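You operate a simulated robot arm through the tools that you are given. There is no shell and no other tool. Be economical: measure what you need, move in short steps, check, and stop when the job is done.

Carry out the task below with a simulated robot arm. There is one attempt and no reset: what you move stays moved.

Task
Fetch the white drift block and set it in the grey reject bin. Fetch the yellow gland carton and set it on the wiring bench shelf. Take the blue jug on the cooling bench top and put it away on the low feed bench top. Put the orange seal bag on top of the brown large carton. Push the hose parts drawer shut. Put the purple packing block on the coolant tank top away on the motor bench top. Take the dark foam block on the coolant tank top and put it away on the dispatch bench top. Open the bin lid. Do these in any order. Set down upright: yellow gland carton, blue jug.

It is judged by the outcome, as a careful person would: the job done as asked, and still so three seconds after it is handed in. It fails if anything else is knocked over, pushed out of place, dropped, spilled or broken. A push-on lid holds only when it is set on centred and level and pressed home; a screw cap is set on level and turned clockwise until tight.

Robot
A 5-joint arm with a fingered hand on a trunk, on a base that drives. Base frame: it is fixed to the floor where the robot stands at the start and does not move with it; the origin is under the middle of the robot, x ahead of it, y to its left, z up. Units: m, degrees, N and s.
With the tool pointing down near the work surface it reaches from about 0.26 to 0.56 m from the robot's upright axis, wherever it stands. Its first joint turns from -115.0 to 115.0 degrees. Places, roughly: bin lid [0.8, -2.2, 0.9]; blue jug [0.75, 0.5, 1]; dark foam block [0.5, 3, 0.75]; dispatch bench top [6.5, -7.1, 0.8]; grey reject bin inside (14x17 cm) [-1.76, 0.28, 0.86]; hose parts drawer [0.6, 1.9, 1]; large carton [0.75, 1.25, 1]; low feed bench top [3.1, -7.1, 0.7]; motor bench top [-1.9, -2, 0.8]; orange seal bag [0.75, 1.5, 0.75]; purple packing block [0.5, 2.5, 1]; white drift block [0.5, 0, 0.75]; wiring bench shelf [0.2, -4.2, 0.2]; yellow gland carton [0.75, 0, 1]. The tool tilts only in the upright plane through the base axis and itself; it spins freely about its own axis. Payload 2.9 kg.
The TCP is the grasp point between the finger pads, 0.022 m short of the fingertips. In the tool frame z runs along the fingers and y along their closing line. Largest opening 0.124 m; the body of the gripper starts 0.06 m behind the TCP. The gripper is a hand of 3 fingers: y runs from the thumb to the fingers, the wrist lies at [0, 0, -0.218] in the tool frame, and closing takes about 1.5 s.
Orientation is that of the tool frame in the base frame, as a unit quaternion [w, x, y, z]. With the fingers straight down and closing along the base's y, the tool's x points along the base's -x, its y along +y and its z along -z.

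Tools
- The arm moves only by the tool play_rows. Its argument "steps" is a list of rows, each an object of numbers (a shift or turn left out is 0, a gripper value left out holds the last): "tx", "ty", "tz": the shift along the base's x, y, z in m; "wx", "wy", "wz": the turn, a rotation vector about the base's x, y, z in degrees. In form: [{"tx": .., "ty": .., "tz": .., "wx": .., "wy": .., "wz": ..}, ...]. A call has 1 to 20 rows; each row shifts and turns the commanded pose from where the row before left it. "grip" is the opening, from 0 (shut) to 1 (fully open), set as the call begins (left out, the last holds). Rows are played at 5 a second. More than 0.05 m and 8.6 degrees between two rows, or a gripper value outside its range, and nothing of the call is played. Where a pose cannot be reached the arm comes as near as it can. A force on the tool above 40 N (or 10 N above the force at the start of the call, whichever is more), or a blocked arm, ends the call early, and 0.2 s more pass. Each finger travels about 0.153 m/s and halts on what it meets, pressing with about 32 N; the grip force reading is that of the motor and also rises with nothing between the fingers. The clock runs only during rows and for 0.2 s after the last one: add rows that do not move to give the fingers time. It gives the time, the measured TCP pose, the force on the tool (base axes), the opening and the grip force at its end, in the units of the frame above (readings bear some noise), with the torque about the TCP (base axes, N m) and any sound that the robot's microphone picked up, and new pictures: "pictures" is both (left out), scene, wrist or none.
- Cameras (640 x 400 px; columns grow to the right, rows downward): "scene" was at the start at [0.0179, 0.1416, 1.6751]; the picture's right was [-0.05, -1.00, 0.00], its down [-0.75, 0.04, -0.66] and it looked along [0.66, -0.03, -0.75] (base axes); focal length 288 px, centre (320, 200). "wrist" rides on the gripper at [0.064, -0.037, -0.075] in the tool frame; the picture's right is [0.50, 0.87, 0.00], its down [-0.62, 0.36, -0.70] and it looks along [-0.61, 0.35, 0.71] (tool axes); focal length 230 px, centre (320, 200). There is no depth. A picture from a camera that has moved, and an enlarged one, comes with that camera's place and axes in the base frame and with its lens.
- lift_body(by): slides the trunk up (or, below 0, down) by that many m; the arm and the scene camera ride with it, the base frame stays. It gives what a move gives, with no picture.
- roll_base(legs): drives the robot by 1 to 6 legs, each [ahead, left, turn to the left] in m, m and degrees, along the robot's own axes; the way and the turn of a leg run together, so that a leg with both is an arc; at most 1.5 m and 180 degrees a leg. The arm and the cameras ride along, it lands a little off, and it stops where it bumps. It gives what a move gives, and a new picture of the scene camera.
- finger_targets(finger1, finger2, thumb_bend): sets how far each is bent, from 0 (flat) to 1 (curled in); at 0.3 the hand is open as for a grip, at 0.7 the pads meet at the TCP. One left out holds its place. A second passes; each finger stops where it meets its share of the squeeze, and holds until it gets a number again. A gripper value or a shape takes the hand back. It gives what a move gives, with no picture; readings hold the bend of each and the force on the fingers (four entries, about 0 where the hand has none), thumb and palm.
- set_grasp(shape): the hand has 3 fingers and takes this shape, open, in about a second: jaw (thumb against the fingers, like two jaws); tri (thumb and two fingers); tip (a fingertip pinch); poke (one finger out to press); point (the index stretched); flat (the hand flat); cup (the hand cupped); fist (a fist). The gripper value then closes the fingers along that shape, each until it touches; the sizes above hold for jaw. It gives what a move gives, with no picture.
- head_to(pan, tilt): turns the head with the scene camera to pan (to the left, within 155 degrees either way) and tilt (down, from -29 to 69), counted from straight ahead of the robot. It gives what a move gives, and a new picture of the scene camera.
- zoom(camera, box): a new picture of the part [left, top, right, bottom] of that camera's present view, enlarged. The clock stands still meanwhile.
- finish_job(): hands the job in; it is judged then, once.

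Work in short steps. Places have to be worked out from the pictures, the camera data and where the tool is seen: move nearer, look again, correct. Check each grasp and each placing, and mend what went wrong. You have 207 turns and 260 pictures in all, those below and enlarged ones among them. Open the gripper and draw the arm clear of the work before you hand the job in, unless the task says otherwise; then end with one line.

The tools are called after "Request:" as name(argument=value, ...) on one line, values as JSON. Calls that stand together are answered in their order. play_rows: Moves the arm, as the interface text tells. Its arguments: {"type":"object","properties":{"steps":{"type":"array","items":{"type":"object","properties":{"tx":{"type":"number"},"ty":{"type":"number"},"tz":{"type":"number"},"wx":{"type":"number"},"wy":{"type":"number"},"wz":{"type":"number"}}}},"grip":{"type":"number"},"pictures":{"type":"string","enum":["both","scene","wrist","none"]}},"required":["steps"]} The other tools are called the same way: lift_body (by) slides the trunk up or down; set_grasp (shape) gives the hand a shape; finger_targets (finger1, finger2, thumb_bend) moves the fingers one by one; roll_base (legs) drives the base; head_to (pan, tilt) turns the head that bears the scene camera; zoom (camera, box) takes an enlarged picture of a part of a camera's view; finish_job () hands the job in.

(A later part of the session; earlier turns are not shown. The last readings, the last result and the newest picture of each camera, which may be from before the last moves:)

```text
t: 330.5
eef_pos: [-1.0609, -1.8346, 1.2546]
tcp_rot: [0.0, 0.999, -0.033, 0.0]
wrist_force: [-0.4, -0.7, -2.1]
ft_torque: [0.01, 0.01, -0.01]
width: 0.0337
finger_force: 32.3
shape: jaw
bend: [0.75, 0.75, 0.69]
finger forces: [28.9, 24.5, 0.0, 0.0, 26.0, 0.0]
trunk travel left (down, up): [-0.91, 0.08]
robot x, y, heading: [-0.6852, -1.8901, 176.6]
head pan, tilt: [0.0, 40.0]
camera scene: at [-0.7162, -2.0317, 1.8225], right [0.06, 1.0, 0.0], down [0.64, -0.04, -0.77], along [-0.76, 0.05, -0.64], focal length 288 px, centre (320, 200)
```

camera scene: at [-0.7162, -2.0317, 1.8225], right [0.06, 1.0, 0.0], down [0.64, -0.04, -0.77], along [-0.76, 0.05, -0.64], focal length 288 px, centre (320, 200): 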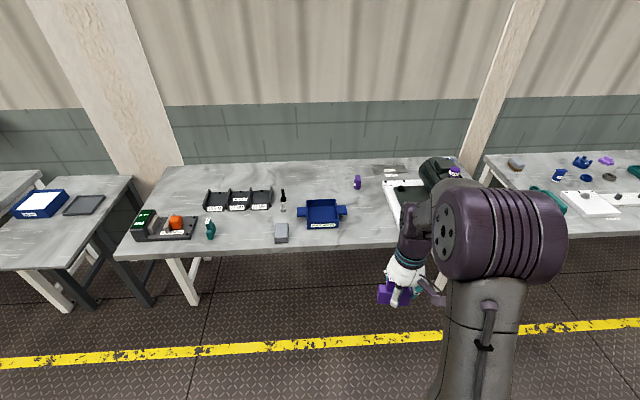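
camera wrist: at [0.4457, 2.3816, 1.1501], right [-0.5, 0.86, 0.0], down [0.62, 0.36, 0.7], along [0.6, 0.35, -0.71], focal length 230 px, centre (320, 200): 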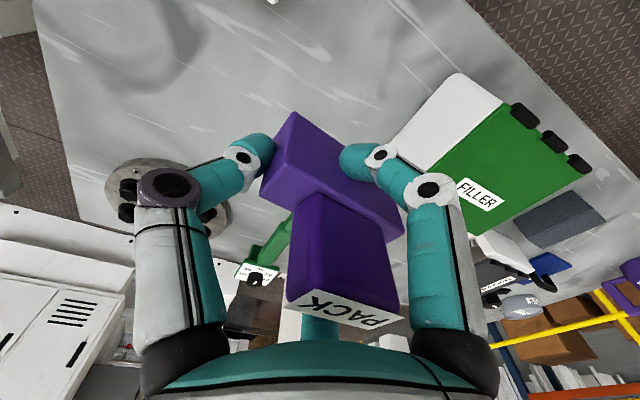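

Free spot on the motor bench at ≈(-1.68,-1.74), between the blue tray and the motor plate. Drive in.

Request:
roll_base(legs=[[0, -0.12, 3.4], [0.52, 0, 0]])

Request:
play_rows(steps=[{"tz": -0.045}, {"tz": -0.045}, {"tz": -0.045}])

```text
t: 334.4
eef_pos: [-1.5762, -1.7311, 1.256]
tcp_rot: [0.0, 1.0, -0.008, 0.002]
wrist_force: [-0.1, 0.2, -2.7]
ft_torque: [0.0, -0.03, 0.01]
width: 0.0335
finger_force: 31.8
shape: jaw
bend: [0.75, 0.75, 0.69]
finger forces: [28.9, 24.5, 0.1, 0.0, 26.0, 0.0]
trunk travel left (down, up): [-0.91, 0.08]
robot x, y, heading: [-1.193, -1.7642, 179.2]
head pan, tilt: [0.0, 40.0]
camera scene: at [-1.2208, -1.9097, 1.8226], right [0.01, 1.0, 0.0], down [0.64, -0.01, -0.77], along [-0.77, 0.01, -0.64], focal length 288 px, centre (320, 200)
```

scene: 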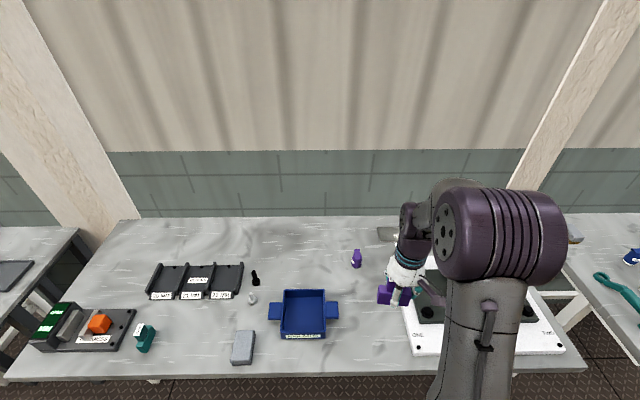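

```text
t: 335.2
eef_pos: [-1.5783, -1.7286, 1.12]
tcp_rot: [-0.001, 1.0, -0.009, 0.001]
wrist_force: [0.0, 0.0, -2.6]
ft_torque: [0.02, -0.02, 0.01]
width: 0.033
finger_force: 32.0
shape: jaw
bend: [0.75, 0.75, 0.69]
finger forces: [29.5, 25.0, 0.1, 0.0, 25.3, 0.0]
trunk travel left (down, up): [-0.91, 0.08]
robot x, y, heading: [-1.1907, -1.7657, 179.0]
head pan, tilt: [0.0, 40.0]
camera scene: at [-1.2235, -1.9095, 1.8226], right [0.01, 1.0, 0.0], down [0.64, -0.01, -0.77], along [-0.77, 0.01, -0.64], focal length 288 px, centre (320, 200)
camera wrist: at [-1.5131, -1.6953, 1.1946], right [0.48, -0.87, 0.0], down [-0.63, -0.35, 0.7], along [-0.61, -0.34, -0.71], focal length 230 px, centre (320, 200)
```

scene: 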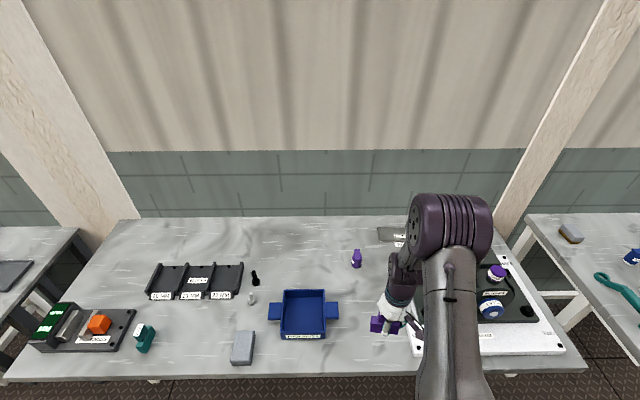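
wrist: 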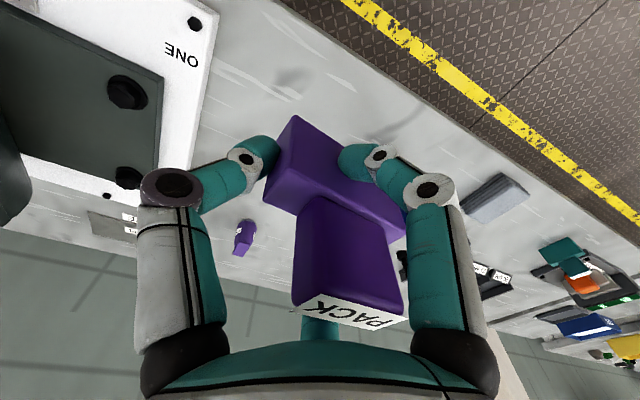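

Move to (-1.66,-1.735) and lower until contact.

Request:
play_rows(steps=[{"tx": -0.04, "ty": -0.004}, {"tx": -0.04, "ty": -0.004}, {"tz": -0.045}, {"tz": -0.045}, {"tz": -0.045}, {"tz": -0.045}], pictures="wrist")

Request:
play_rows(steps=[{"tz": -0.01}, {"tz": -0.01}, {"tz": -0.01}, {"tz": -0.008}, {"tz": -0.008}, {"tz": -0.008}, {"tz": -0.008}, {"tz": -0.008}, {"tz": -0.008}, {"tz": -0.008}], pictures="wrist")

```text
t: 336.6
eef_pos: [-1.6597, -1.737, 0.9412]
tcp_rot: [0.0, 1.0, -0.009, 0.0]
wrist_force: [-0.3, 0.6, -1.8]
ft_torque: [0.08, 0.0, -0.05]
width: 0.0322
finger_force: 31.8
shape: jaw
bend: [0.75, 0.75, 0.71]
finger forces: [29.8, 25.5, 0.0, 0.0, 24.5, 0.0]
trunk travel left (down, up): [-0.91, 0.08]
robot x, y, heading: [-1.193, -1.7626, 179.4]
head pan, tilt: [0.0, 40.0]
camera wrist: at [-1.5947, -1.703, 1.0143], right [0.48, -0.87, 0.0], down [-0.63, -0.35, 0.7], along [-0.61, -0.34, -0.71], focal length 230 px, centre (320, 200)
```

wrist: 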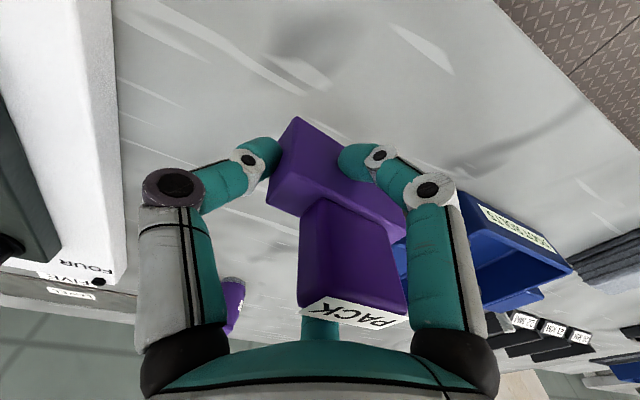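

```text
t: 338.2
eef_pos: [-1.6588, -1.7371, 0.885]
tcp_rot: [0.0, 1.0, -0.009, -0.006]
wrist_force: [11.9, 4.9, 35.1]
ft_torque: [-0.11, -0.28, -0.04]
width: 0.0329
finger_force: 31.5
shape: jaw
bend: [0.75, 0.75, 0.72]
finger forces: [40.1, 28.2, 0.0, 0.1, 26.9, 0.0]
trunk travel left (down, up): [-0.91, 0.08]
robot x, y, heading: [-1.195, -1.7671, 179.1]
head pan, tilt: [0.0, 40.0]
stopped in row 8: the force on the tool passed its limit at 44 N (the readings are from after the stop); the commanded pose is now the measured one
camera wrist: at [-1.593, -1.7026, 0.9582], right [0.48, -0.88, -0.01], down [-0.62, -0.34, 0.71], along [-0.62, -0.34, -0.71], focal length 230 px, centre (320, 200)
```

wrist: 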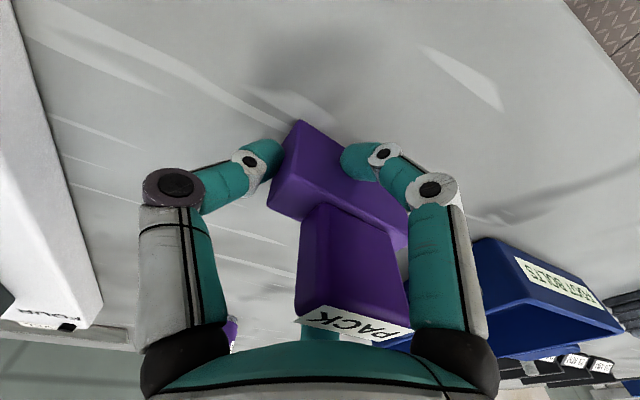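

Contact at 0.885. Ease, release, rise.

Request:
play_rows(steps=[{"tz": 0.003}, {}], pictures="none")

Request:
play_rows(steps=[{}, {}, {}, {}, {}], grip=0.85, pictures="wrist")

Request:
play_rows(steps=[{"tz": 0.02}, {"tz": 0.03}, {"tz": 0.045}, {"tz": 0.045}, {"tz": 0.045}, {"tz": 0.045}, {"tz": 0.045}, {"tz": 0.045}, {"tz": 0.045}], pictures="wrist")

```text
t: 338.8
eef_pos: [-1.6595, -1.7376, 0.8842]
tcp_rot: [0.001, 1.0, -0.009, -0.005]
wrist_force: [5.9, 2.6, 18.7]
ft_torque: [-0.02, -0.22, 0.03]
width: 0.0329
finger_force: 32.0
shape: jaw
bend: [0.75, 0.75, 0.72]
finger forces: [37.3, 27.3, 0.1, 0.1, 25.6, 0.0]
trunk travel left (down, up): [-0.91, 0.08]
robot x, y, heading: [-1.1947, -1.7673, 179.2]
head pan, tilt: [0.0, 40.0]
```

```text
t: 340.0
eef_pos: [-1.6621, -1.7376, 0.8824]
tcp_rot: [0.0, 1.0, -0.009, -0.004]
wrist_force: [-0.2, -0.3, -0.1]
ft_torque: [0.02, 0.0, 0.05]
width: 0.1053
finger_force: 0.1
shape: jaw
bend: [0.25, 0.25, 0.4]
finger forces: [0.1, 0.0, 0.0, 0.1, 0.0, 0.0]
trunk travel left (down, up): [-0.91, 0.08]
robot x, y, heading: [-1.1933, -1.7656, 179.3]
head pan, tilt: [0.0, 40.0]
camera wrist: at [-1.5967, -1.703, 0.9575], right [0.48, -0.88, 0.0], down [-0.62, -0.35, 0.71], along [-0.62, -0.34, -0.71], focal length 230 px, centre (320, 200)
```

wrist: 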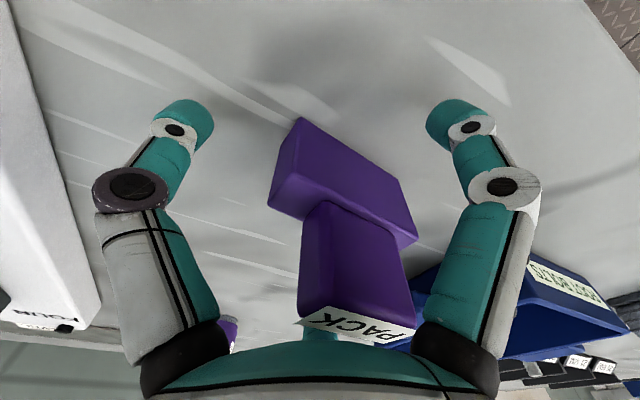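

```text
t: 342.0
eef_pos: [-1.6606, -1.7369, 1.2508]
tcp_rot: [-0.001, 1.0, -0.01, -0.003]
wrist_force: [-0.5, 0.4, 0.2]
ft_torque: [0.02, 0.0, 0.0]
width: 0.1051
finger_force: 0.1
shape: jaw
bend: [0.25, 0.25, 0.4]
finger forces: [0.0, 0.0, 0.0, 0.1, 0.1, 0.1]
trunk travel left (down, up): [-0.91, 0.08]
robot x, y, heading: [-1.195, -1.7656, 179.4]
head pan, tilt: [0.0, 40.0]
camera wrist: at [-1.5948, -1.7029, 1.324], right [0.48, -0.88, 0.0], down [-0.62, -0.35, 0.71], along [-0.62, -0.34, -0.71], focal length 230 px, centre (320, 200)
```

wrist: 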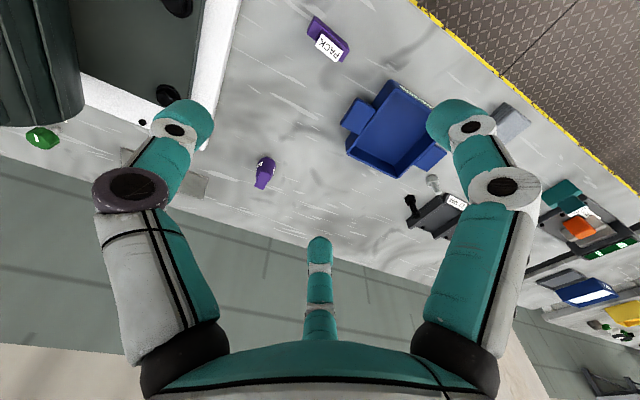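

Purple block placed. Return to the tank for the dark foam block at ≈(0.5,2.93).

Request:
roll_base(legs=[[-0.6, 0, 0], [0, 0, 180], [0, 1.5, 0], [0, 1.5, 0], [0, 1.5, 0]])

Request:
head_to(pan=0, tilt=50)

```text
t: 374.0
eef_pos: [-0.294, 2.7491, 1.2487]
tcp_rot: [0.003, -0.032, 0.999, 0.001]
wrist_force: [0.8, 0.0, -0.2]
ft_torque: [-0.01, 0.01, -0.04]
width: 0.1053
finger_force: 0.0
shape: jaw
bend: [0.25, 0.25, 0.4]
finger forces: [0.0, 0.0, 0.0, 0.0, 0.0, 0.1]
trunk travel left (down, up): [-0.91, 0.08]
robot x, y, heading: [-0.7635, 2.7377, 4.2]
head pan, tilt: [0.0, 40.0]
camera scene: at [-0.7462, 2.885, 1.8226], right [0.07, -1.0, 0.0], down [-0.64, -0.04, -0.77], along [0.76, 0.05, -0.64], focal length 288 px, centre (320, 200)
```

scene: 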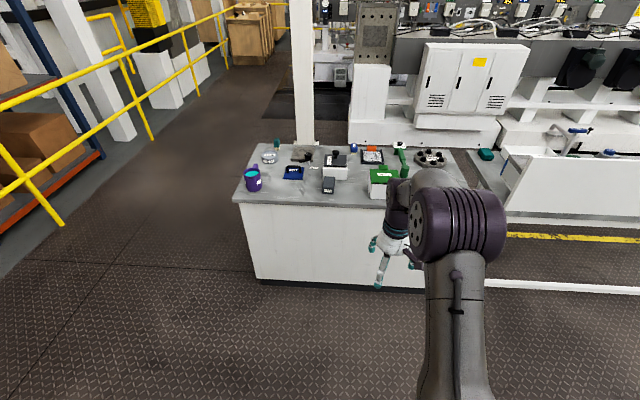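

```text
t: 374.7
eef_pos: [-0.2938, 2.7491, 1.2488]
tcp_rot: [0.004, -0.033, 0.999, 0.0]
wrist_force: [-0.6, -0.4, 0.2]
ft_torque: [-0.03, 0.0, 0.0]
width: 0.1053
finger_force: 0.0
shape: jaw
bend: [0.25, 0.25, 0.4]
finger forces: [0.0, 0.1, 0.1, 0.0, 0.0, 0.0]
trunk travel left (down, up): [-0.91, 0.08]
robot x, y, heading: [-0.7644, 2.7419, 3.6]
head pan, tilt: [0.0, 50.0]
camera scene: at [-0.7542, 2.8848, 1.8084], right [0.07, -1.0, 0.0], down [-0.76, -0.05, -0.64], along [0.64, 0.04, -0.77], focal length 288 px, centre (320, 200)
```

scene: 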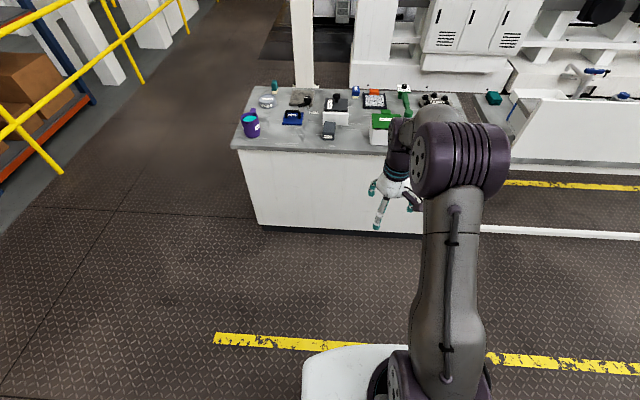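

Approach the tank.

Request:
roll_base(legs=[[0, 0.13, -4], [0.8, 0, 0]])

Request:
head_to(pan=0, tilt=65)

Request:
play_rows(steps=[{"wz": 3}], grip=1, pictures="wrist")

```text
t: 379.9
eef_pos: [0.502, 2.8463, 1.2502]
tcp_rot: [0.004, 0.001, 1.0, 0.0]
wrist_force: [-0.2, 0.2, -0.5]
ft_torque: [0.0, -0.01, 0.0]
width: 0.1053
finger_force: 0.1
shape: jaw
bend: [0.25, 0.25, 0.4]
finger forces: [0.1, 0.1, 0.1, 0.1, 0.0, 0.0]
trunk travel left (down, up): [-0.91, 0.08]
robot x, y, heading: [0.0355, 2.8675, -0.1]
head pan, tilt: [0.0, 50.0]
camera scene: at [0.0504, 3.0128, 1.8084], right [0.0, -1.0, 0.0], down [-0.77, 0.0, -0.64], along [0.64, 0.0, -0.77], focal length 288 px, centre (320, 200)
```

scene: 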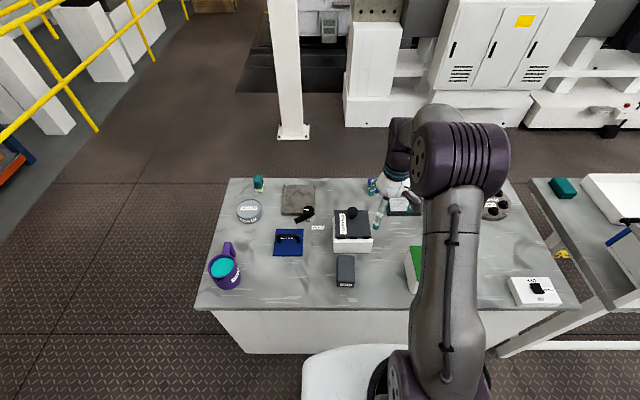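

```text
t: 380.6
eef_pos: [0.5022, 2.8475, 1.2486]
tcp_rot: [0.004, 0.0, 1.0, 0.0]
wrist_force: [0.4, 0.7, -0.1]
ft_torque: [-0.03, 0.0, -0.02]
width: 0.105
finger_force: 0.1
shape: jaw
bend: [0.25, 0.25, 0.4]
finger forces: [0.0, 0.0, 0.0, 0.0, 0.1, 0.0]
trunk travel left (down, up): [-0.91, 0.08]
robot x, y, heading: [0.0353, 2.8688, 0.2]
head pan, tilt: [0.0, 65.0]
camera scene: at [0.0349, 3.0127, 1.7903], right [0.0, -1.0, 0.0], down [-0.91, 0.0, -0.42], along [0.42, 0.0, -0.91], focal length 288 px, centre (320, 200)
```

scene: 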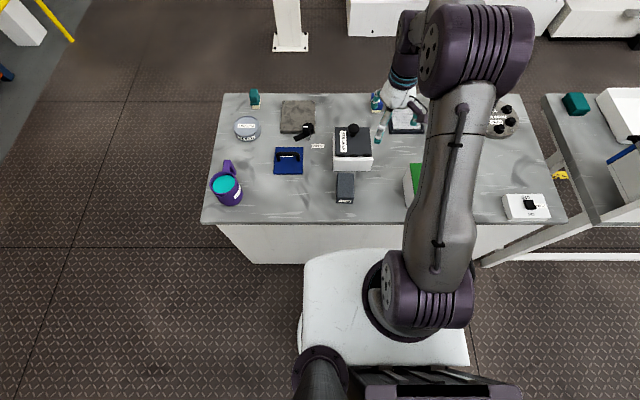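

```text
t: 381.1
eef_pos: [0.5009, 2.8462, 1.2505]
tcp_rot: [0.003, -0.026, 1.0, 0.0]
wrist_force: [0.4, -0.5, -0.6]
ft_torque: [-0.02, 0.0, -0.01]
width: 0.1237
finger_force: 0.1
shape: jaw
bend: [0.3, 0.3, 0.3]
finger forces: [0.0, 0.0, 0.1, 0.0, 0.0, 0.0]
trunk travel left (down, up): [-0.91, 0.08]
robot x, y, heading: [0.0346, 2.8655, -0.0]
head pan, tilt: [0.0, 65.0]
camera wrist: at [0.4383, 2.8048, 1.3232], right [-0.54, 0.84, 0.0], down [0.59, 0.39, 0.71], along [0.59, 0.38, -0.71], focal length 230 px, centre (320, 200)
```

wrist: 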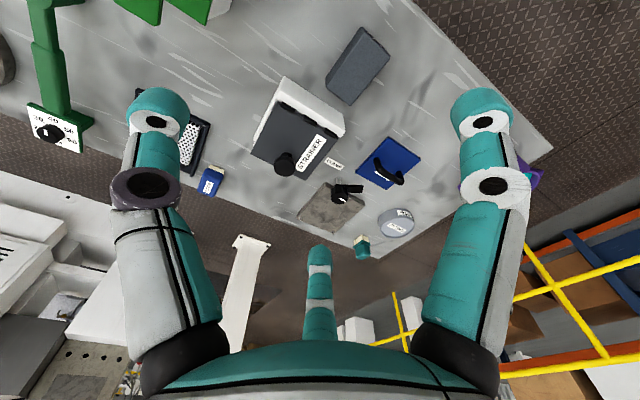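

Zoom on the dark block to confirm its label and pose.

Request:
zoom(camera="scene", box=[310, 140, 390, 220])

Request:
zoom(camera="wrist", box=[280, 10, 440, 110])

```text
5.00 times, centred on (350, 180) of scene
camera zoom: at [0.0346, 3.0127, 1.7902], right [0.0, -1.0, 0.0], down [-0.91, 0.0, -0.42], along [0.42, 0.0, -0.91], focal length 1438 px, centre (170, 300)
```

zoom: 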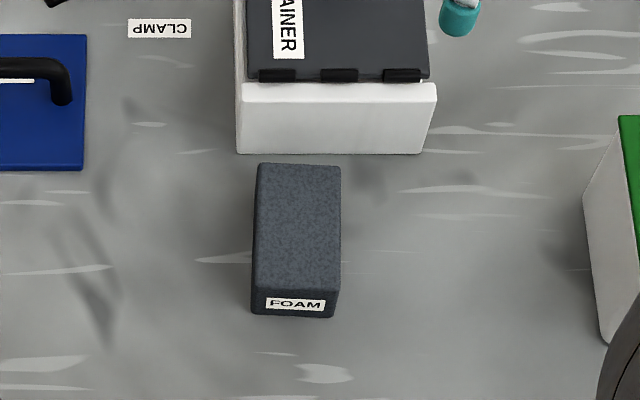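

```text
4.00 times, centred on (360, 60) of wrist
camera zoom: at [0.4383, 2.8048, 1.3232], right [-0.54, 0.84, 0.0], down [0.59, 0.39, 0.71], along [0.59, 0.38, -0.71], focal length 920 px, centre (160, 760)
```

zoom: 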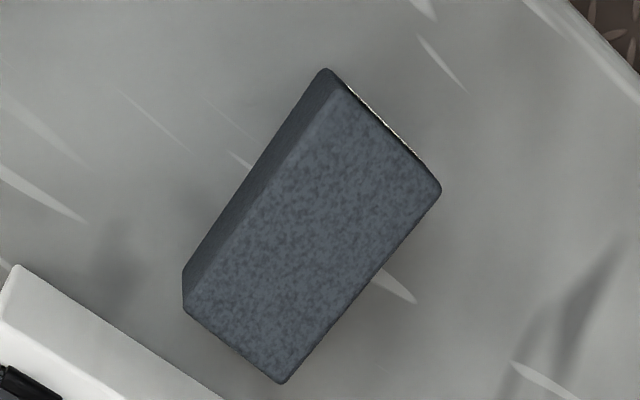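

It's FOAM: centre ≈(0.51,2.923), top ≈0.887, 0.10×0.057. I'll yaw -90° (thumb on the near end), hold slightly near-side of centre, and lower to ~1.0.

Request:
play_rows(steps=[{"wz": -8.5, "ty": 0.02}, {"wz": -8.5, "ty": 0.02}, {"wz": -8.5, "ty": 0.02}, {"wz": -8.5, "ty": 0.017, "tx": -0.006}, {"wz": -8.5}, {"wz": -8.5}, {"wz": -8.5}, {"wz": -8.5}, {"wz": -8.5}, {"wz": -8.5}, {"wz": -8}, {"tz": -0.04}, {"tz": -0.04}], pictures="none")

Request:
lift_body(by=-0.18)

Request:
play_rows(steps=[{}])

```text
t: 383.9
eef_pos: [0.4974, 2.9234, 1.1694]
tcp_rot: [-0.001, 0.708, 0.706, -0.001]
wrist_force: [0.1, 0.4, -0.4]
ft_torque: [-0.01, 0.0, -0.02]
width: 0.1239
finger_force: 0.0
shape: jaw
bend: [0.3, 0.3, 0.3]
finger forces: [0.0, 0.0, 0.0, 0.0, 0.0, 0.0]
trunk travel left (down, up): [-0.91, 0.08]
robot x, y, heading: [0.036, 2.8667, 0.5]
head pan, tilt: [0.0, 65.0]
```

```text
t: 385.9
eef_pos: [0.4955, 2.9229, 0.9883]
tcp_rot: [0.0, 0.707, 0.707, -0.001]
wrist_force: [0.0, -1.5, -0.8]
ft_torque: [0.0, -0.01, 0.01]
width: 0.124
finger_force: 0.0
shape: jaw
bend: [0.3, 0.3, 0.3]
finger forces: [0.0, 0.0, 0.0, 0.0, 0.0, 0.0]
trunk travel left (down, up): [-0.73, 0.26]
robot x, y, heading: [0.0359, 2.8692, 0.2]
head pan, tilt: [0.0, 65.0]
```

```text
t: 386.2
eef_pos: [0.4967, 2.9248, 0.9895]
tcp_rot: [-0.001, 0.708, 0.707, -0.001]
wrist_force: [0.6, -0.9, -0.4]
ft_torque: [0.02, -0.02, 0.01]
width: 0.1238
finger_force: 0.0
shape: jaw
bend: [0.3, 0.3, 0.3]
finger forces: [0.1, 0.0, 0.0, 0.1, 0.0, 0.0]
trunk travel left (down, up): [-0.73, 0.26]
robot x, y, heading: [0.034, 2.8666, 0.0]
head pan, tilt: [0.0, 65.0]
camera scene: at [0.0346, 3.0128, 1.6103], right [0.0, -1.0, 0.0], down [-0.91, 0.0, -0.42], along [0.42, 0.0, -0.91], focal length 288 px, centre (320, 200)
camera wrist: at [0.4593, 2.9861, 1.0638], right [0.87, 0.5, 0.0], down [0.36, -0.62, 0.7], along [0.35, -0.61, -0.71], focal length 230 px, centre (320, 200)
```

scene: 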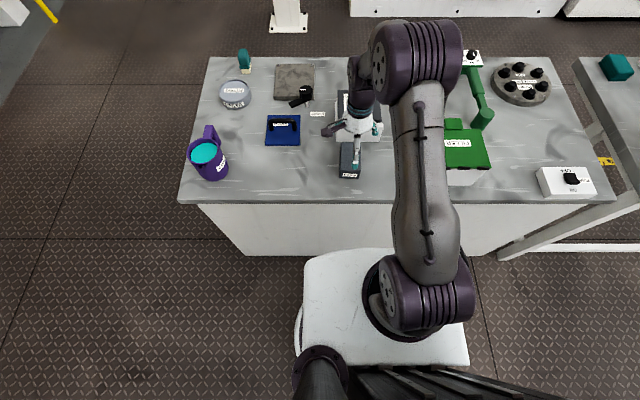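
wrist: 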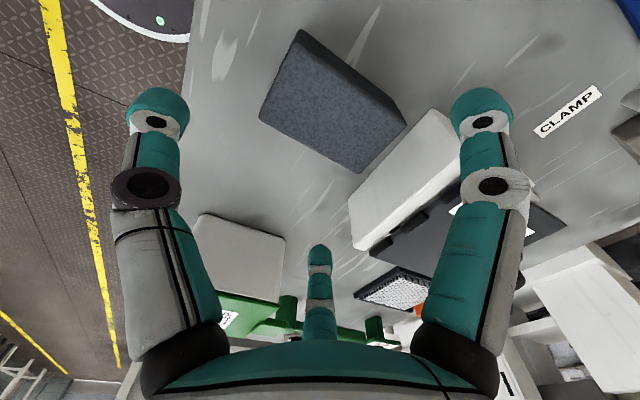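

Foam centre ≈(0.503,2.929); strainer box starts at x≈0.59. Descend and close.

Request:
play_rows(steps=[{"ty": 0.004, "tz": -0.035}, {"tz": -0.035}, {"tz": -0.025}, {"tz": -0.008}], pictures="wrist")

Request:
play_rows(steps=[{}, {}, {}, {}, {}, {}, {}, {}], grip=0, pictures="wrist")

```text
t: 387.2
eef_pos: [0.4968, 2.9272, 0.8867]
tcp_rot: [0.0, 0.708, 0.706, -0.001]
wrist_force: [0.0, 0.7, 0.4]
ft_torque: [-0.01, 0.02, 0.01]
width: 0.1239
finger_force: 0.1
shape: jaw
bend: [0.3, 0.3, 0.3]
finger forces: [0.1, 0.1, 0.1, 0.0, 0.0, 0.0]
trunk travel left (down, up): [-0.73, 0.26]
robot x, y, heading: [0.0298, 2.8683, 0.2]
head pan, tilt: [0.0, 65.0]
camera wrist: at [0.4603, 2.9899, 0.9617], right [0.87, 0.5, 0.0], down [0.36, -0.62, 0.7], along [0.35, -0.61, -0.71], focal length 230 px, centre (320, 200)
```

wrist: 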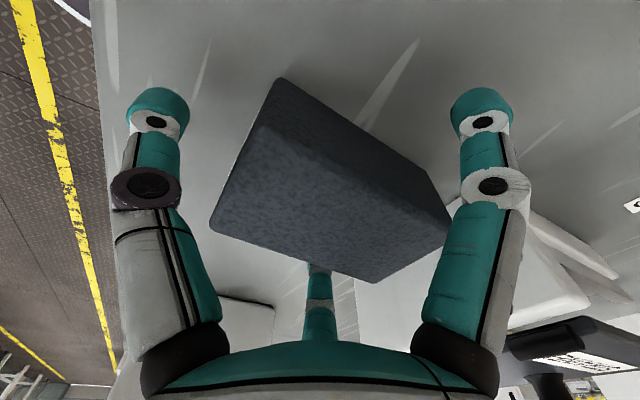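

```text
t: 389.1
eef_pos: [0.4961, 2.9268, 0.8876]
tcp_rot: [0.0, 0.708, 0.706, 0.0]
wrist_force: [-0.8, -0.5, -0.4]
ft_torque: [0.0, 0.0, 0.02]
width: 0.0628
finger_force: 32.3
shape: jaw
bend: [0.36, 0.37, 0.7]
finger forces: [26.4, 25.5, 0.0, 0.1, 28.3, 0.0]
trunk travel left (down, up): [-0.73, 0.26]
robot x, y, heading: [0.0338, 2.8675, 0.2]
head pan, tilt: [0.0, 65.0]
camera wrist: at [0.4603, 2.9899, 0.962], right [0.87, 0.5, 0.0], down [0.36, -0.62, 0.7], along [0.35, -0.61, -0.71], focal length 230 px, centre (320, 200)
```

wrist: 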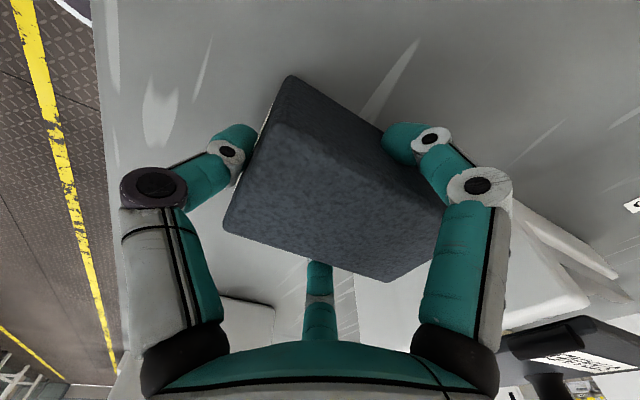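

FOAM gripped. Lift, retract, and drive toward the far side; first to around (-0.6,-4.8) to look at the way.

Request:
play_rows(steps=[{"tz": 0.02}, {"tz": 0.04}, {"tz": 0.045}, {"tz": 0.045}, {"tz": 0.045}, {"tz": 0.045, "tx": -0.02}, {"tz": 0.03, "tx": -0.04}, {"tx": -0.045}], pictures="wrist")

Request:
roll_base(legs=[[-0.6, 0, 0], [0, 0, -90], [1.5, 0, 0], [1.5, 0, 0], [1.5, 0, 0], [1.5, 0, 0]])

Request:
head_to(pan=0, tilt=20)

Request:
head_to(pan=50, tilt=20)

```text
t: 390.9
eef_pos: [0.3903, 2.926, 1.1563]
tcp_rot: [0.0, 0.707, 0.707, 0.0]
wrist_force: [-0.5, -0.9, -0.7]
ft_torque: [-0.01, -0.02, 0.04]
width: 0.0621
finger_force: 32.0
shape: jaw
bend: [0.36, 0.37, 0.7]
finger forces: [26.5, 25.7, 0.0, 0.0, 27.9, 0.0]
trunk travel left (down, up): [-0.73, 0.26]
robot x, y, heading: [0.038, 2.8615, 0.0]
head pan, tilt: [0.0, 65.0]
camera wrist: at [0.3523, 2.9889, 1.231], right [0.87, 0.5, 0.0], down [0.35, -0.62, 0.7], along [0.35, -0.61, -0.71], focal length 230 px, centre (320, 200)
```

wrist: 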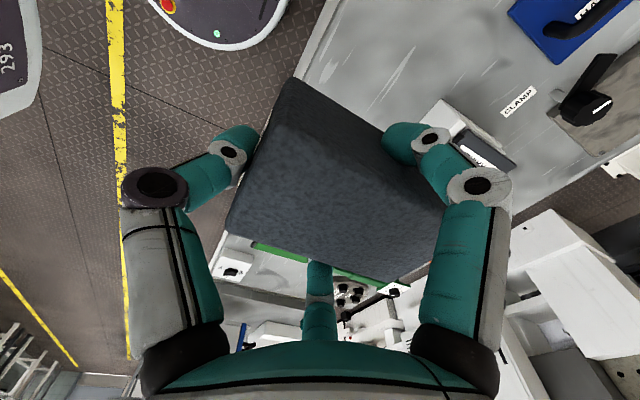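

```text
t: 426.2
eef_pos: [-0.6029, -3.5023, 1.1549]
tcp_rot: [0.0, 1.0, -0.025, 0.0]
wrist_force: [-0.4, 0.0, 0.6]
ft_torque: [0.02, 0.0, 0.0]
width: 0.0617
finger_force: 31.9
shape: jaw
bend: [0.36, 0.37, 0.7]
finger forces: [26.6, 25.9, 0.0, 0.0, 27.5, 0.0]
trunk travel left (down, up): [-0.73, 0.26]
robot x, y, heading: [-0.6478, -3.1443, -92.5]
head pan, tilt: [0.0, 65.0]
camera scene: at [-0.5004, -3.1495, 1.6102], right [-1.0, 0.04, 0.0], down [0.04, 0.91, -0.42], along [-0.02, -0.42, -0.91], focal length 288 px, centre (320, 200)
```

scene: 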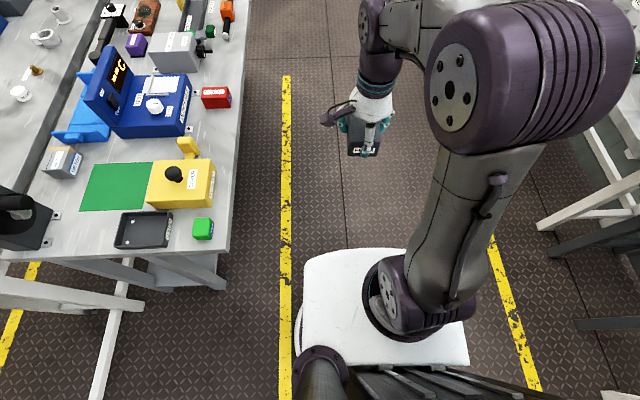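

```text
t: 427.4
eef_pos: [-0.6017, -3.5031, 1.1558]
tcp_rot: [0.0, 1.0, -0.024, -0.001]
wrist_force: [-0.4, -0.2, -0.3]
ft_torque: [0.03, 0.0, 0.03]
width: 0.0614
finger_force: 31.9
shape: jaw
bend: [0.36, 0.37, 0.7]
finger forces: [26.7, 26.0, 0.0, 0.0, 27.7, 0.0]
trunk travel left (down, up): [-0.73, 0.26]
robot x, y, heading: [-0.6466, -3.1423, -92.7]
head pan, tilt: [0.0, 20.0]
camera scene: at [-0.5018, -3.1818, 1.6739], right [-1.0, 0.04, 0.0], down [0.02, 0.34, -0.94], along [-0.04, -0.94, -0.34], focal length 288 px, centre (320, 200)
```

scene: 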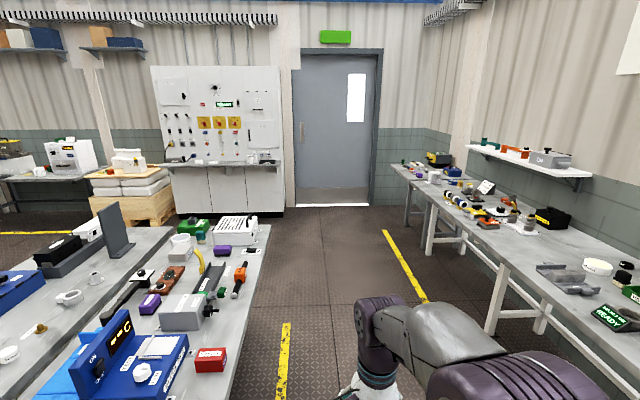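

```text
t: 428.5
eef_pos: [-0.6034, -3.5022, 1.1554]
tcp_rot: [0.0, 1.0, -0.024, 0.0]
wrist_force: [-0.9, 0.7, -0.2]
ft_torque: [0.0, -0.01, 0.0]
width: 0.0616
finger_force: 32.5
shape: jaw
bend: [0.36, 0.37, 0.7]
finger forces: [26.7, 26.0, 0.0, 0.0, 27.5, 0.0]
trunk travel left (down, up): [-0.73, 0.26]
robot x, y, heading: [-0.6418, -3.1432, -92.6]
head pan, tilt: [50.0, 20.0]
camera scene: at [-0.4291, -3.1518, 1.6739], right [-0.68, -0.74, 0.0], down [-0.25, 0.23, -0.94], along [0.69, -0.64, -0.34], focal length 288 px, centre (320, 200)
```

scene: 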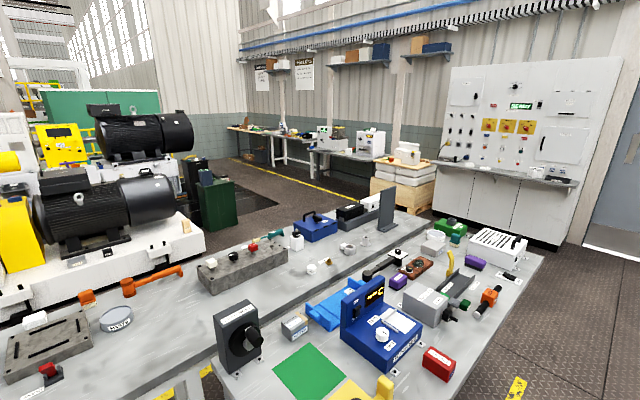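

Layout: wall at y≈-7.6, far benches along it beyond x≈2.5, corridor at y≈-5.95 clear. Drive there and along it.

Request:
roll_base(legs=[[1.4, 0, 2.6], [1.4, 0, 0], [0, 0, 90], [1.5, 0, 0], [1.5, 0, 0]])

Request:
head_to(pan=-25, tilt=20)

```text
t: 460.1
eef_pos: [2.7177, -5.7458, 1.1561]
tcp_rot: [-0.001, 0.694, 0.72, -0.001]
wrist_force: [-0.5, 0.9, 0.2]
ft_torque: [0.01, 0.04, 0.01]
width: 0.0611
finger_force: 31.8
shape: jaw
bend: [0.36, 0.37, 0.7]
finger forces: [26.7, 26.0, 0.0, 0.1, 27.3, 0.0]
trunk travel left (down, up): [-0.73, 0.26]
robot x, y, heading: [2.3609, -5.8206, 2.2]
head pan, tilt: [50.0, 20.0]
camera scene: at [2.3535, -5.6026, 1.6739], right [0.79, -0.61, 0.0], down [-0.21, -0.27, -0.94], along [0.57, 0.74, -0.34], focal length 288 px, centre (320, 200)
```

scene: 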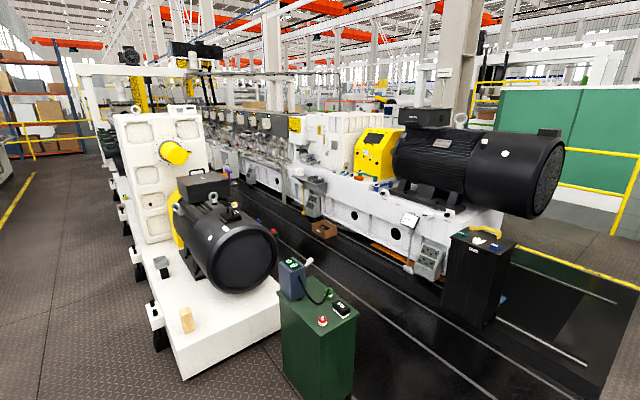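

```text
t: 461.6
eef_pos: [2.7173, -5.7456, 1.154]
tcp_rot: [-0.001, 0.694, 0.72, -0.001]
wrist_force: [0.3, 0.5, -0.2]
ft_torque: [0.0, -0.02, 0.0]
width: 0.0613
finger_force: 31.7
shape: jaw
bend: [0.36, 0.37, 0.7]
finger forces: [26.8, 26.0, 0.0, 0.0, 27.2, 0.0]
trunk travel left (down, up): [-0.73, 0.26]
robot x, y, heading: [2.3628, -5.8202, 2.3]
head pan, tilt: [-25.0, 20.0]
camera scene: at [2.3825, -5.7121, 1.674], right [-0.38, -0.92, 0.0], down [-0.32, 0.13, -0.94], along [0.87, -0.36, -0.34], focal length 288 px, centre (320, 200)
```

scene: 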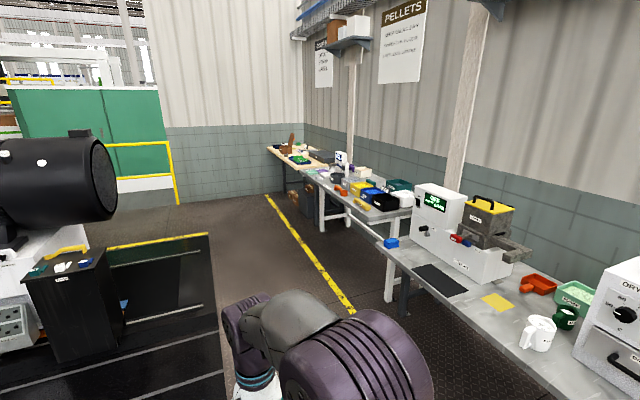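

Continue along y≈-6.1 to x≈6.3 (keep clear of the black floor pit to the left).

Request:
roll_base(legs=[[0.3, -0.28, -2.3], [1.4, 0, 0], [1.4, 0, 0]])

Request:
head_to(pan=-40, tilt=30)

```text
t: 477.3
eef_pos: [5.8366, -5.9919, 1.1559]
tcp_rot: [0.0, 0.702, 0.712, 0.0]
wrist_force: [-0.2, -0.1, 0.1]
ft_torque: [-0.04, 0.01, -0.01]
width: 0.0615
finger_force: 32.2
shape: jaw
bend: [0.36, 0.37, 0.7]
finger forces: [26.7, 26.0, 0.1, 0.0, 27.2, 0.1]
trunk travel left (down, up): [-0.73, 0.26]
robot x, y, heading: [5.4797, -6.0557, 0.9]
head pan, tilt: [-25.0, 20.0]
camera scene: at [5.5025, -5.9497, 1.674], right [-0.41, -0.91, 0.0], down [-0.31, 0.14, -0.94], along [0.86, -0.38, -0.34], focal length 288 px, centre (320, 200)
```

scene: 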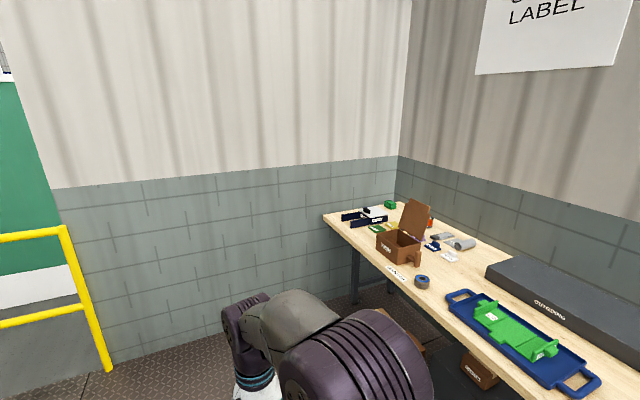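

```text
t: 478.1
eef_pos: [5.8347, -5.9918, 1.1565]
tcp_rot: [-0.001, 0.703, 0.711, -0.001]
wrist_force: [0.0, -0.2, 0.0]
ft_torque: [0.01, 0.03, -0.02]
width: 0.0613
finger_force: 31.7
shape: jaw
bend: [0.36, 0.37, 0.7]
finger forces: [26.7, 26.0, 0.0, 0.0, 27.3, 0.0]
trunk travel left (down, up): [-0.73, 0.26]
robot x, y, heading: [5.4817, -6.0556, 0.8]
head pan, tilt: [-40.0, 30.0]
camera scene: at [5.4876, -5.9686, 1.6579], right [-0.63, -0.78, 0.0], down [-0.39, 0.31, -0.87], along [0.67, -0.54, -0.5], focal length 288 px, centre (320, 200)
```

scene: 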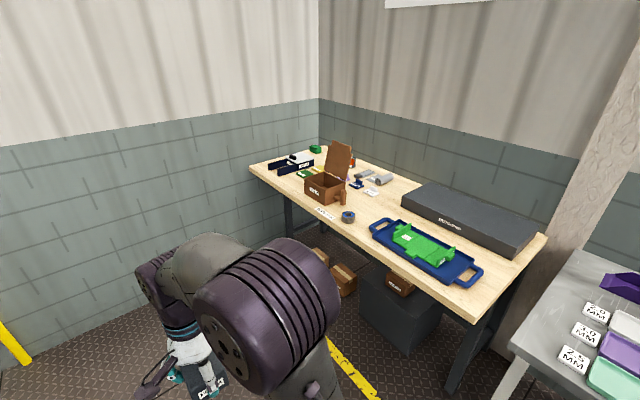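

Dispatch bench is the wooden one. Move to x≈6.4, turn to face it and look.

Request:
roll_base(legs=[[0.9, 0, 0], [0, 0, -91]])

Request:
head_to(pan=0, tilt=45)

```text
t: 486.7
eef_pos: [6.4397, -6.3996, 1.1551]
tcp_rot: [-0.001, 1.0, -0.005, 0.001]
wrist_force: [0.4, 0.3, -0.7]
ft_torque: [0.06, -0.01, -0.01]
width: 0.0606
finger_force: 32.0
shape: jaw
bend: [0.36, 0.37, 0.7]
finger forces: [26.8, 26.0, 0.0, 0.0, 26.9, 0.0]
trunk travel left (down, up): [-0.73, 0.26]
robot x, y, heading: [6.3839, -6.0412, -90.3]
head pan, tilt: [-40.0, 30.0]
camera scene: at [6.4706, -6.0507, 1.6579], right [-0.76, 0.65, 0.0], down [0.32, 0.38, -0.87], along [-0.56, -0.66, -0.5], focal length 288 px, centre (320, 200)
```

scene: 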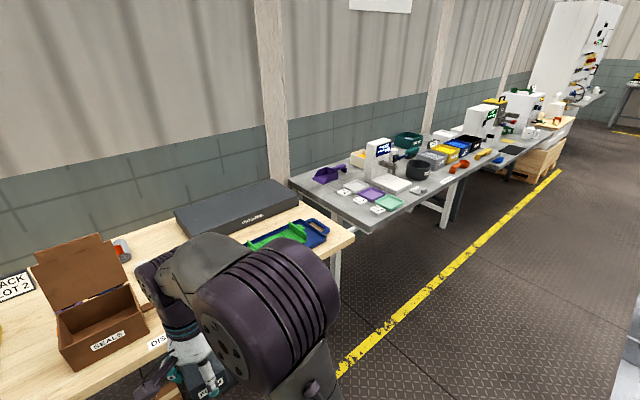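

```text
t: 487.8
eef_pos: [6.4391, -6.3994, 1.1554]
tcp_rot: [-0.001, 1.0, -0.005, 0.0]
wrist_force: [-0.5, 0.0, -0.1]
ft_torque: [-0.01, -0.02, -0.02]
width: 0.0605
finger_force: 31.5
shape: jaw
bend: [0.36, 0.37, 0.7]
finger forces: [26.9, 25.9, 0.0, 0.0, 26.9, 0.0]
trunk travel left (down, up): [-0.73, 0.26]
robot x, y, heading: [6.3825, -6.0376, -90.4]
head pan, tilt: [0.0, 45.0]
camera scene: at [6.5286, -6.0632, 1.6353], right [-1.0, 0.01, 0.0], down [0.01, 0.71, -0.71], along [-0.01, -0.71, -0.71], focal length 288 px, centre (320, 200)
```

scene: 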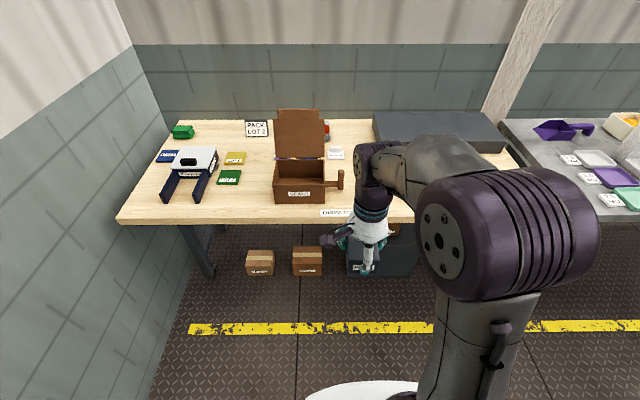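

Take a wrist view over the bench to find free space.

Request:
play_rows(steps=[{"ty": -0.045, "tz": 0.02}, {"ty": -0.04, "tz": 0.02}], pictures="wrist")

Request:
head_to(pan=20, tilt=50)

```text
t: 488.4
eef_pos: [6.4393, -6.4857, 1.1952]
tcp_rot: [-0.001, 1.0, -0.005, -0.001]
wrist_force: [-0.2, -0.1, -0.1]
ft_torque: [0.08, -0.02, 0.02]
width: 0.0606
finger_force: 31.9
shape: jaw
bend: [0.36, 0.37, 0.7]
finger forces: [26.9, 26.2, 0.0, 0.0, 26.7, 0.0]
trunk travel left (down, up): [-0.73, 0.26]
robot x, y, heading: [6.3835, -6.0422, -90.5]
head pan, tilt: [0.0, 45.0]
camera wrist: at [6.5042, -6.4514, 1.2699], right [0.49, -0.87, 0.0], down [-0.62, -0.35, 0.7], along [-0.61, -0.34, -0.71], focal length 230 px, centre (320, 200)
```

wrist: 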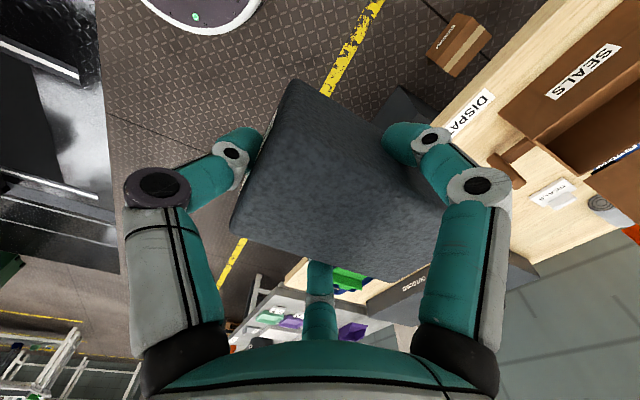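

```text
t: 489.2
eef_pos: [6.4387, -6.4833, 1.1953]
tcp_rot: [-0.001, 1.0, -0.005, 0.0]
wrist_force: [0.0, -0.4, 0.8]
ft_torque: [-0.01, 0.01, -0.02]
width: 0.0606
finger_force: 32.1
shape: jaw
bend: [0.36, 0.37, 0.7]
finger forces: [26.8, 26.2, 0.0, 0.1, 26.6, 0.1]
trunk travel left (down, up): [-0.73, 0.26]
robot x, y, heading: [6.3859, -6.0406, -89.9]
head pan, tilt: [20.0, 50.0]
camera scene: at [6.555, -6.0546, 1.6284], right [-0.94, -0.33, 0.0], down [-0.26, 0.72, -0.64], along [0.21, -0.61, -0.77], focal length 288 px, centre (320, 200)
```

scene: 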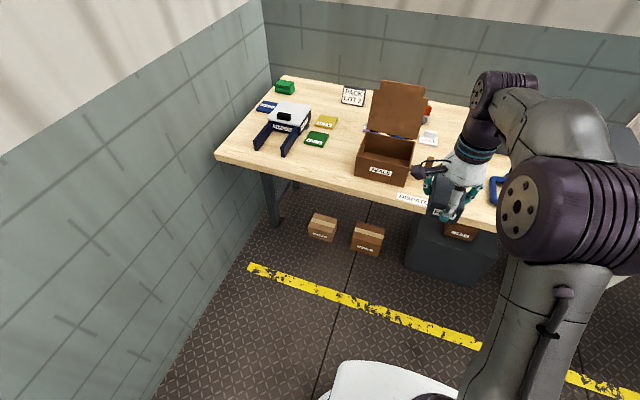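

Free spot at ≈(6.83,-6.86) between the SEALS box and the white holder. Shift left and forward.

Request:
roll_base(legs=[[0, 0.39, 0], [0.33, 0, 0]])

Request:
head_to(pan=0, tilt=58)

```text
t: 493.5
eef_pos: [6.8266, -6.8203, 1.1953]
tcp_rot: [-0.001, 1.0, -0.008, 0.0]
wrist_force: [0.3, -0.7, -0.7]
ft_torque: [0.03, 0.0, -0.02]
width: 0.0605
finger_force: 32.0
shape: jaw
bend: [0.36, 0.37, 0.7]
finger forces: [26.9, 26.1, 0.0, 0.0, 26.7, 0.0]
trunk travel left (down, up): [-0.73, 0.26]
robot x, y, heading: [6.775, -6.3785, -90.8]
head pan, tilt: [20.0, 50.0]
camera scene: at [6.9432, -6.3907, 1.6284], right [-0.94, -0.33, 0.0], down [-0.25, 0.72, -0.64], along [0.21, -0.61, -0.77], focal length 288 px, centre (320, 200)
```

scene: 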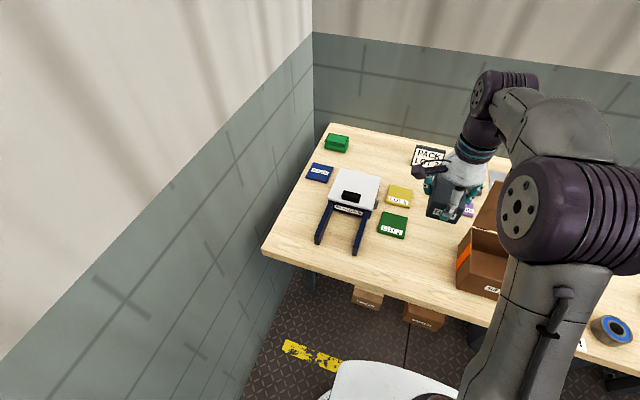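

```text
t: 494.3
eef_pos: [6.8261, -6.8203, 1.1945]
tcp_rot: [-0.001, 1.0, -0.008, 0.0]
wrist_force: [0.3, 0.2, -0.2]
ft_torque: [0.0, 0.01, 0.02]
width: 0.0604
finger_force: 31.9
shape: jaw
bend: [0.36, 0.37, 0.7]
finger forces: [26.9, 26.1, 0.0, 0.1, 26.7, 0.0]
trunk travel left (down, up): [-0.73, 0.26]
robot x, y, heading: [6.7703, -6.3787, -90.4]
head pan, tilt: [0.0, 58.0]
camera scene: at [6.917, -6.3863, 1.6182], right [-1.0, 0.01, 0.0], down [0.01, 0.85, -0.53], along [-0.01, -0.53, -0.85], focal length 288 px, centre (320, 200)
```

scene: 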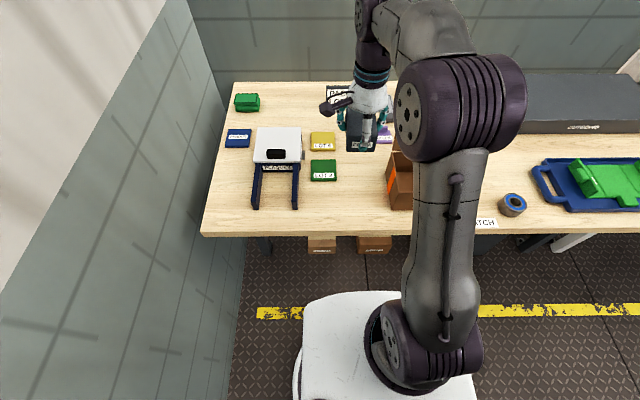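

Target (6.825,-6.845). Lower gradually to contact.

Request:
play_rows(steps=[{"ty": -0.025}, {"tz": -0.045}, {"tz": -0.045}, {"tz": -0.045}, {"tz": -0.045}, {"tz": -0.045}])

```text
t: 495.7
eef_pos: [6.8296, -6.8481, 0.97]
tcp_rot: [-0.001, 1.0, -0.008, 0.001]
wrist_force: [0.0, 0.0, -0.9]
ft_torque: [-0.01, 0.01, 0.03]
width: 0.06
finger_force: 32.1
shape: jaw
bend: [0.36, 0.37, 0.69]
finger forces: [26.9, 26.3, 0.1, 0.0, 26.4, 0.0]
trunk travel left (down, up): [-0.73, 0.26]
robot x, y, heading: [6.7725, -6.3749, -90.4]
head pan, tilt: [0.0, 58.0]
camera scene: at [6.9171, -6.3878, 1.6182], right [-1.0, 0.01, 0.0], down [0.01, 0.85, -0.53], along [-0.01, -0.53, -0.85], focal length 288 px, centre (320, 200)
camera wrist: at [6.893, -6.8123, 1.0454], right [0.49, -0.87, 0.0], down [-0.62, -0.35, 0.7], along [-0.61, -0.34, -0.71], focal length 230 px, centre (320, 200)
```

scene: 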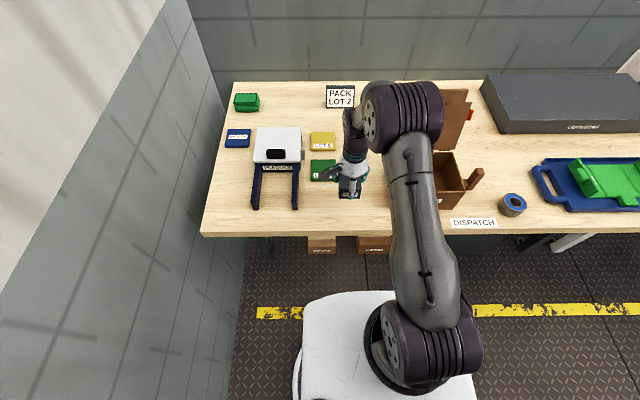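
wrist: 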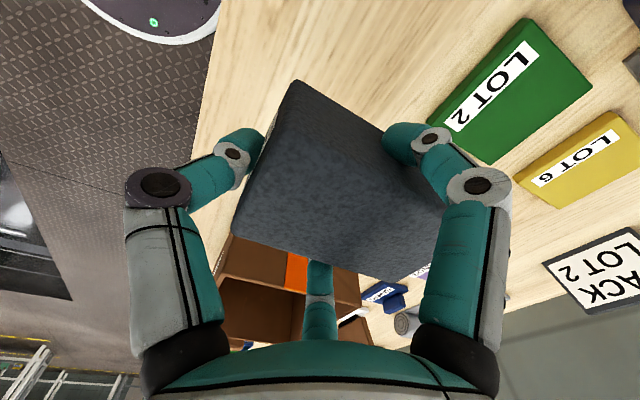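

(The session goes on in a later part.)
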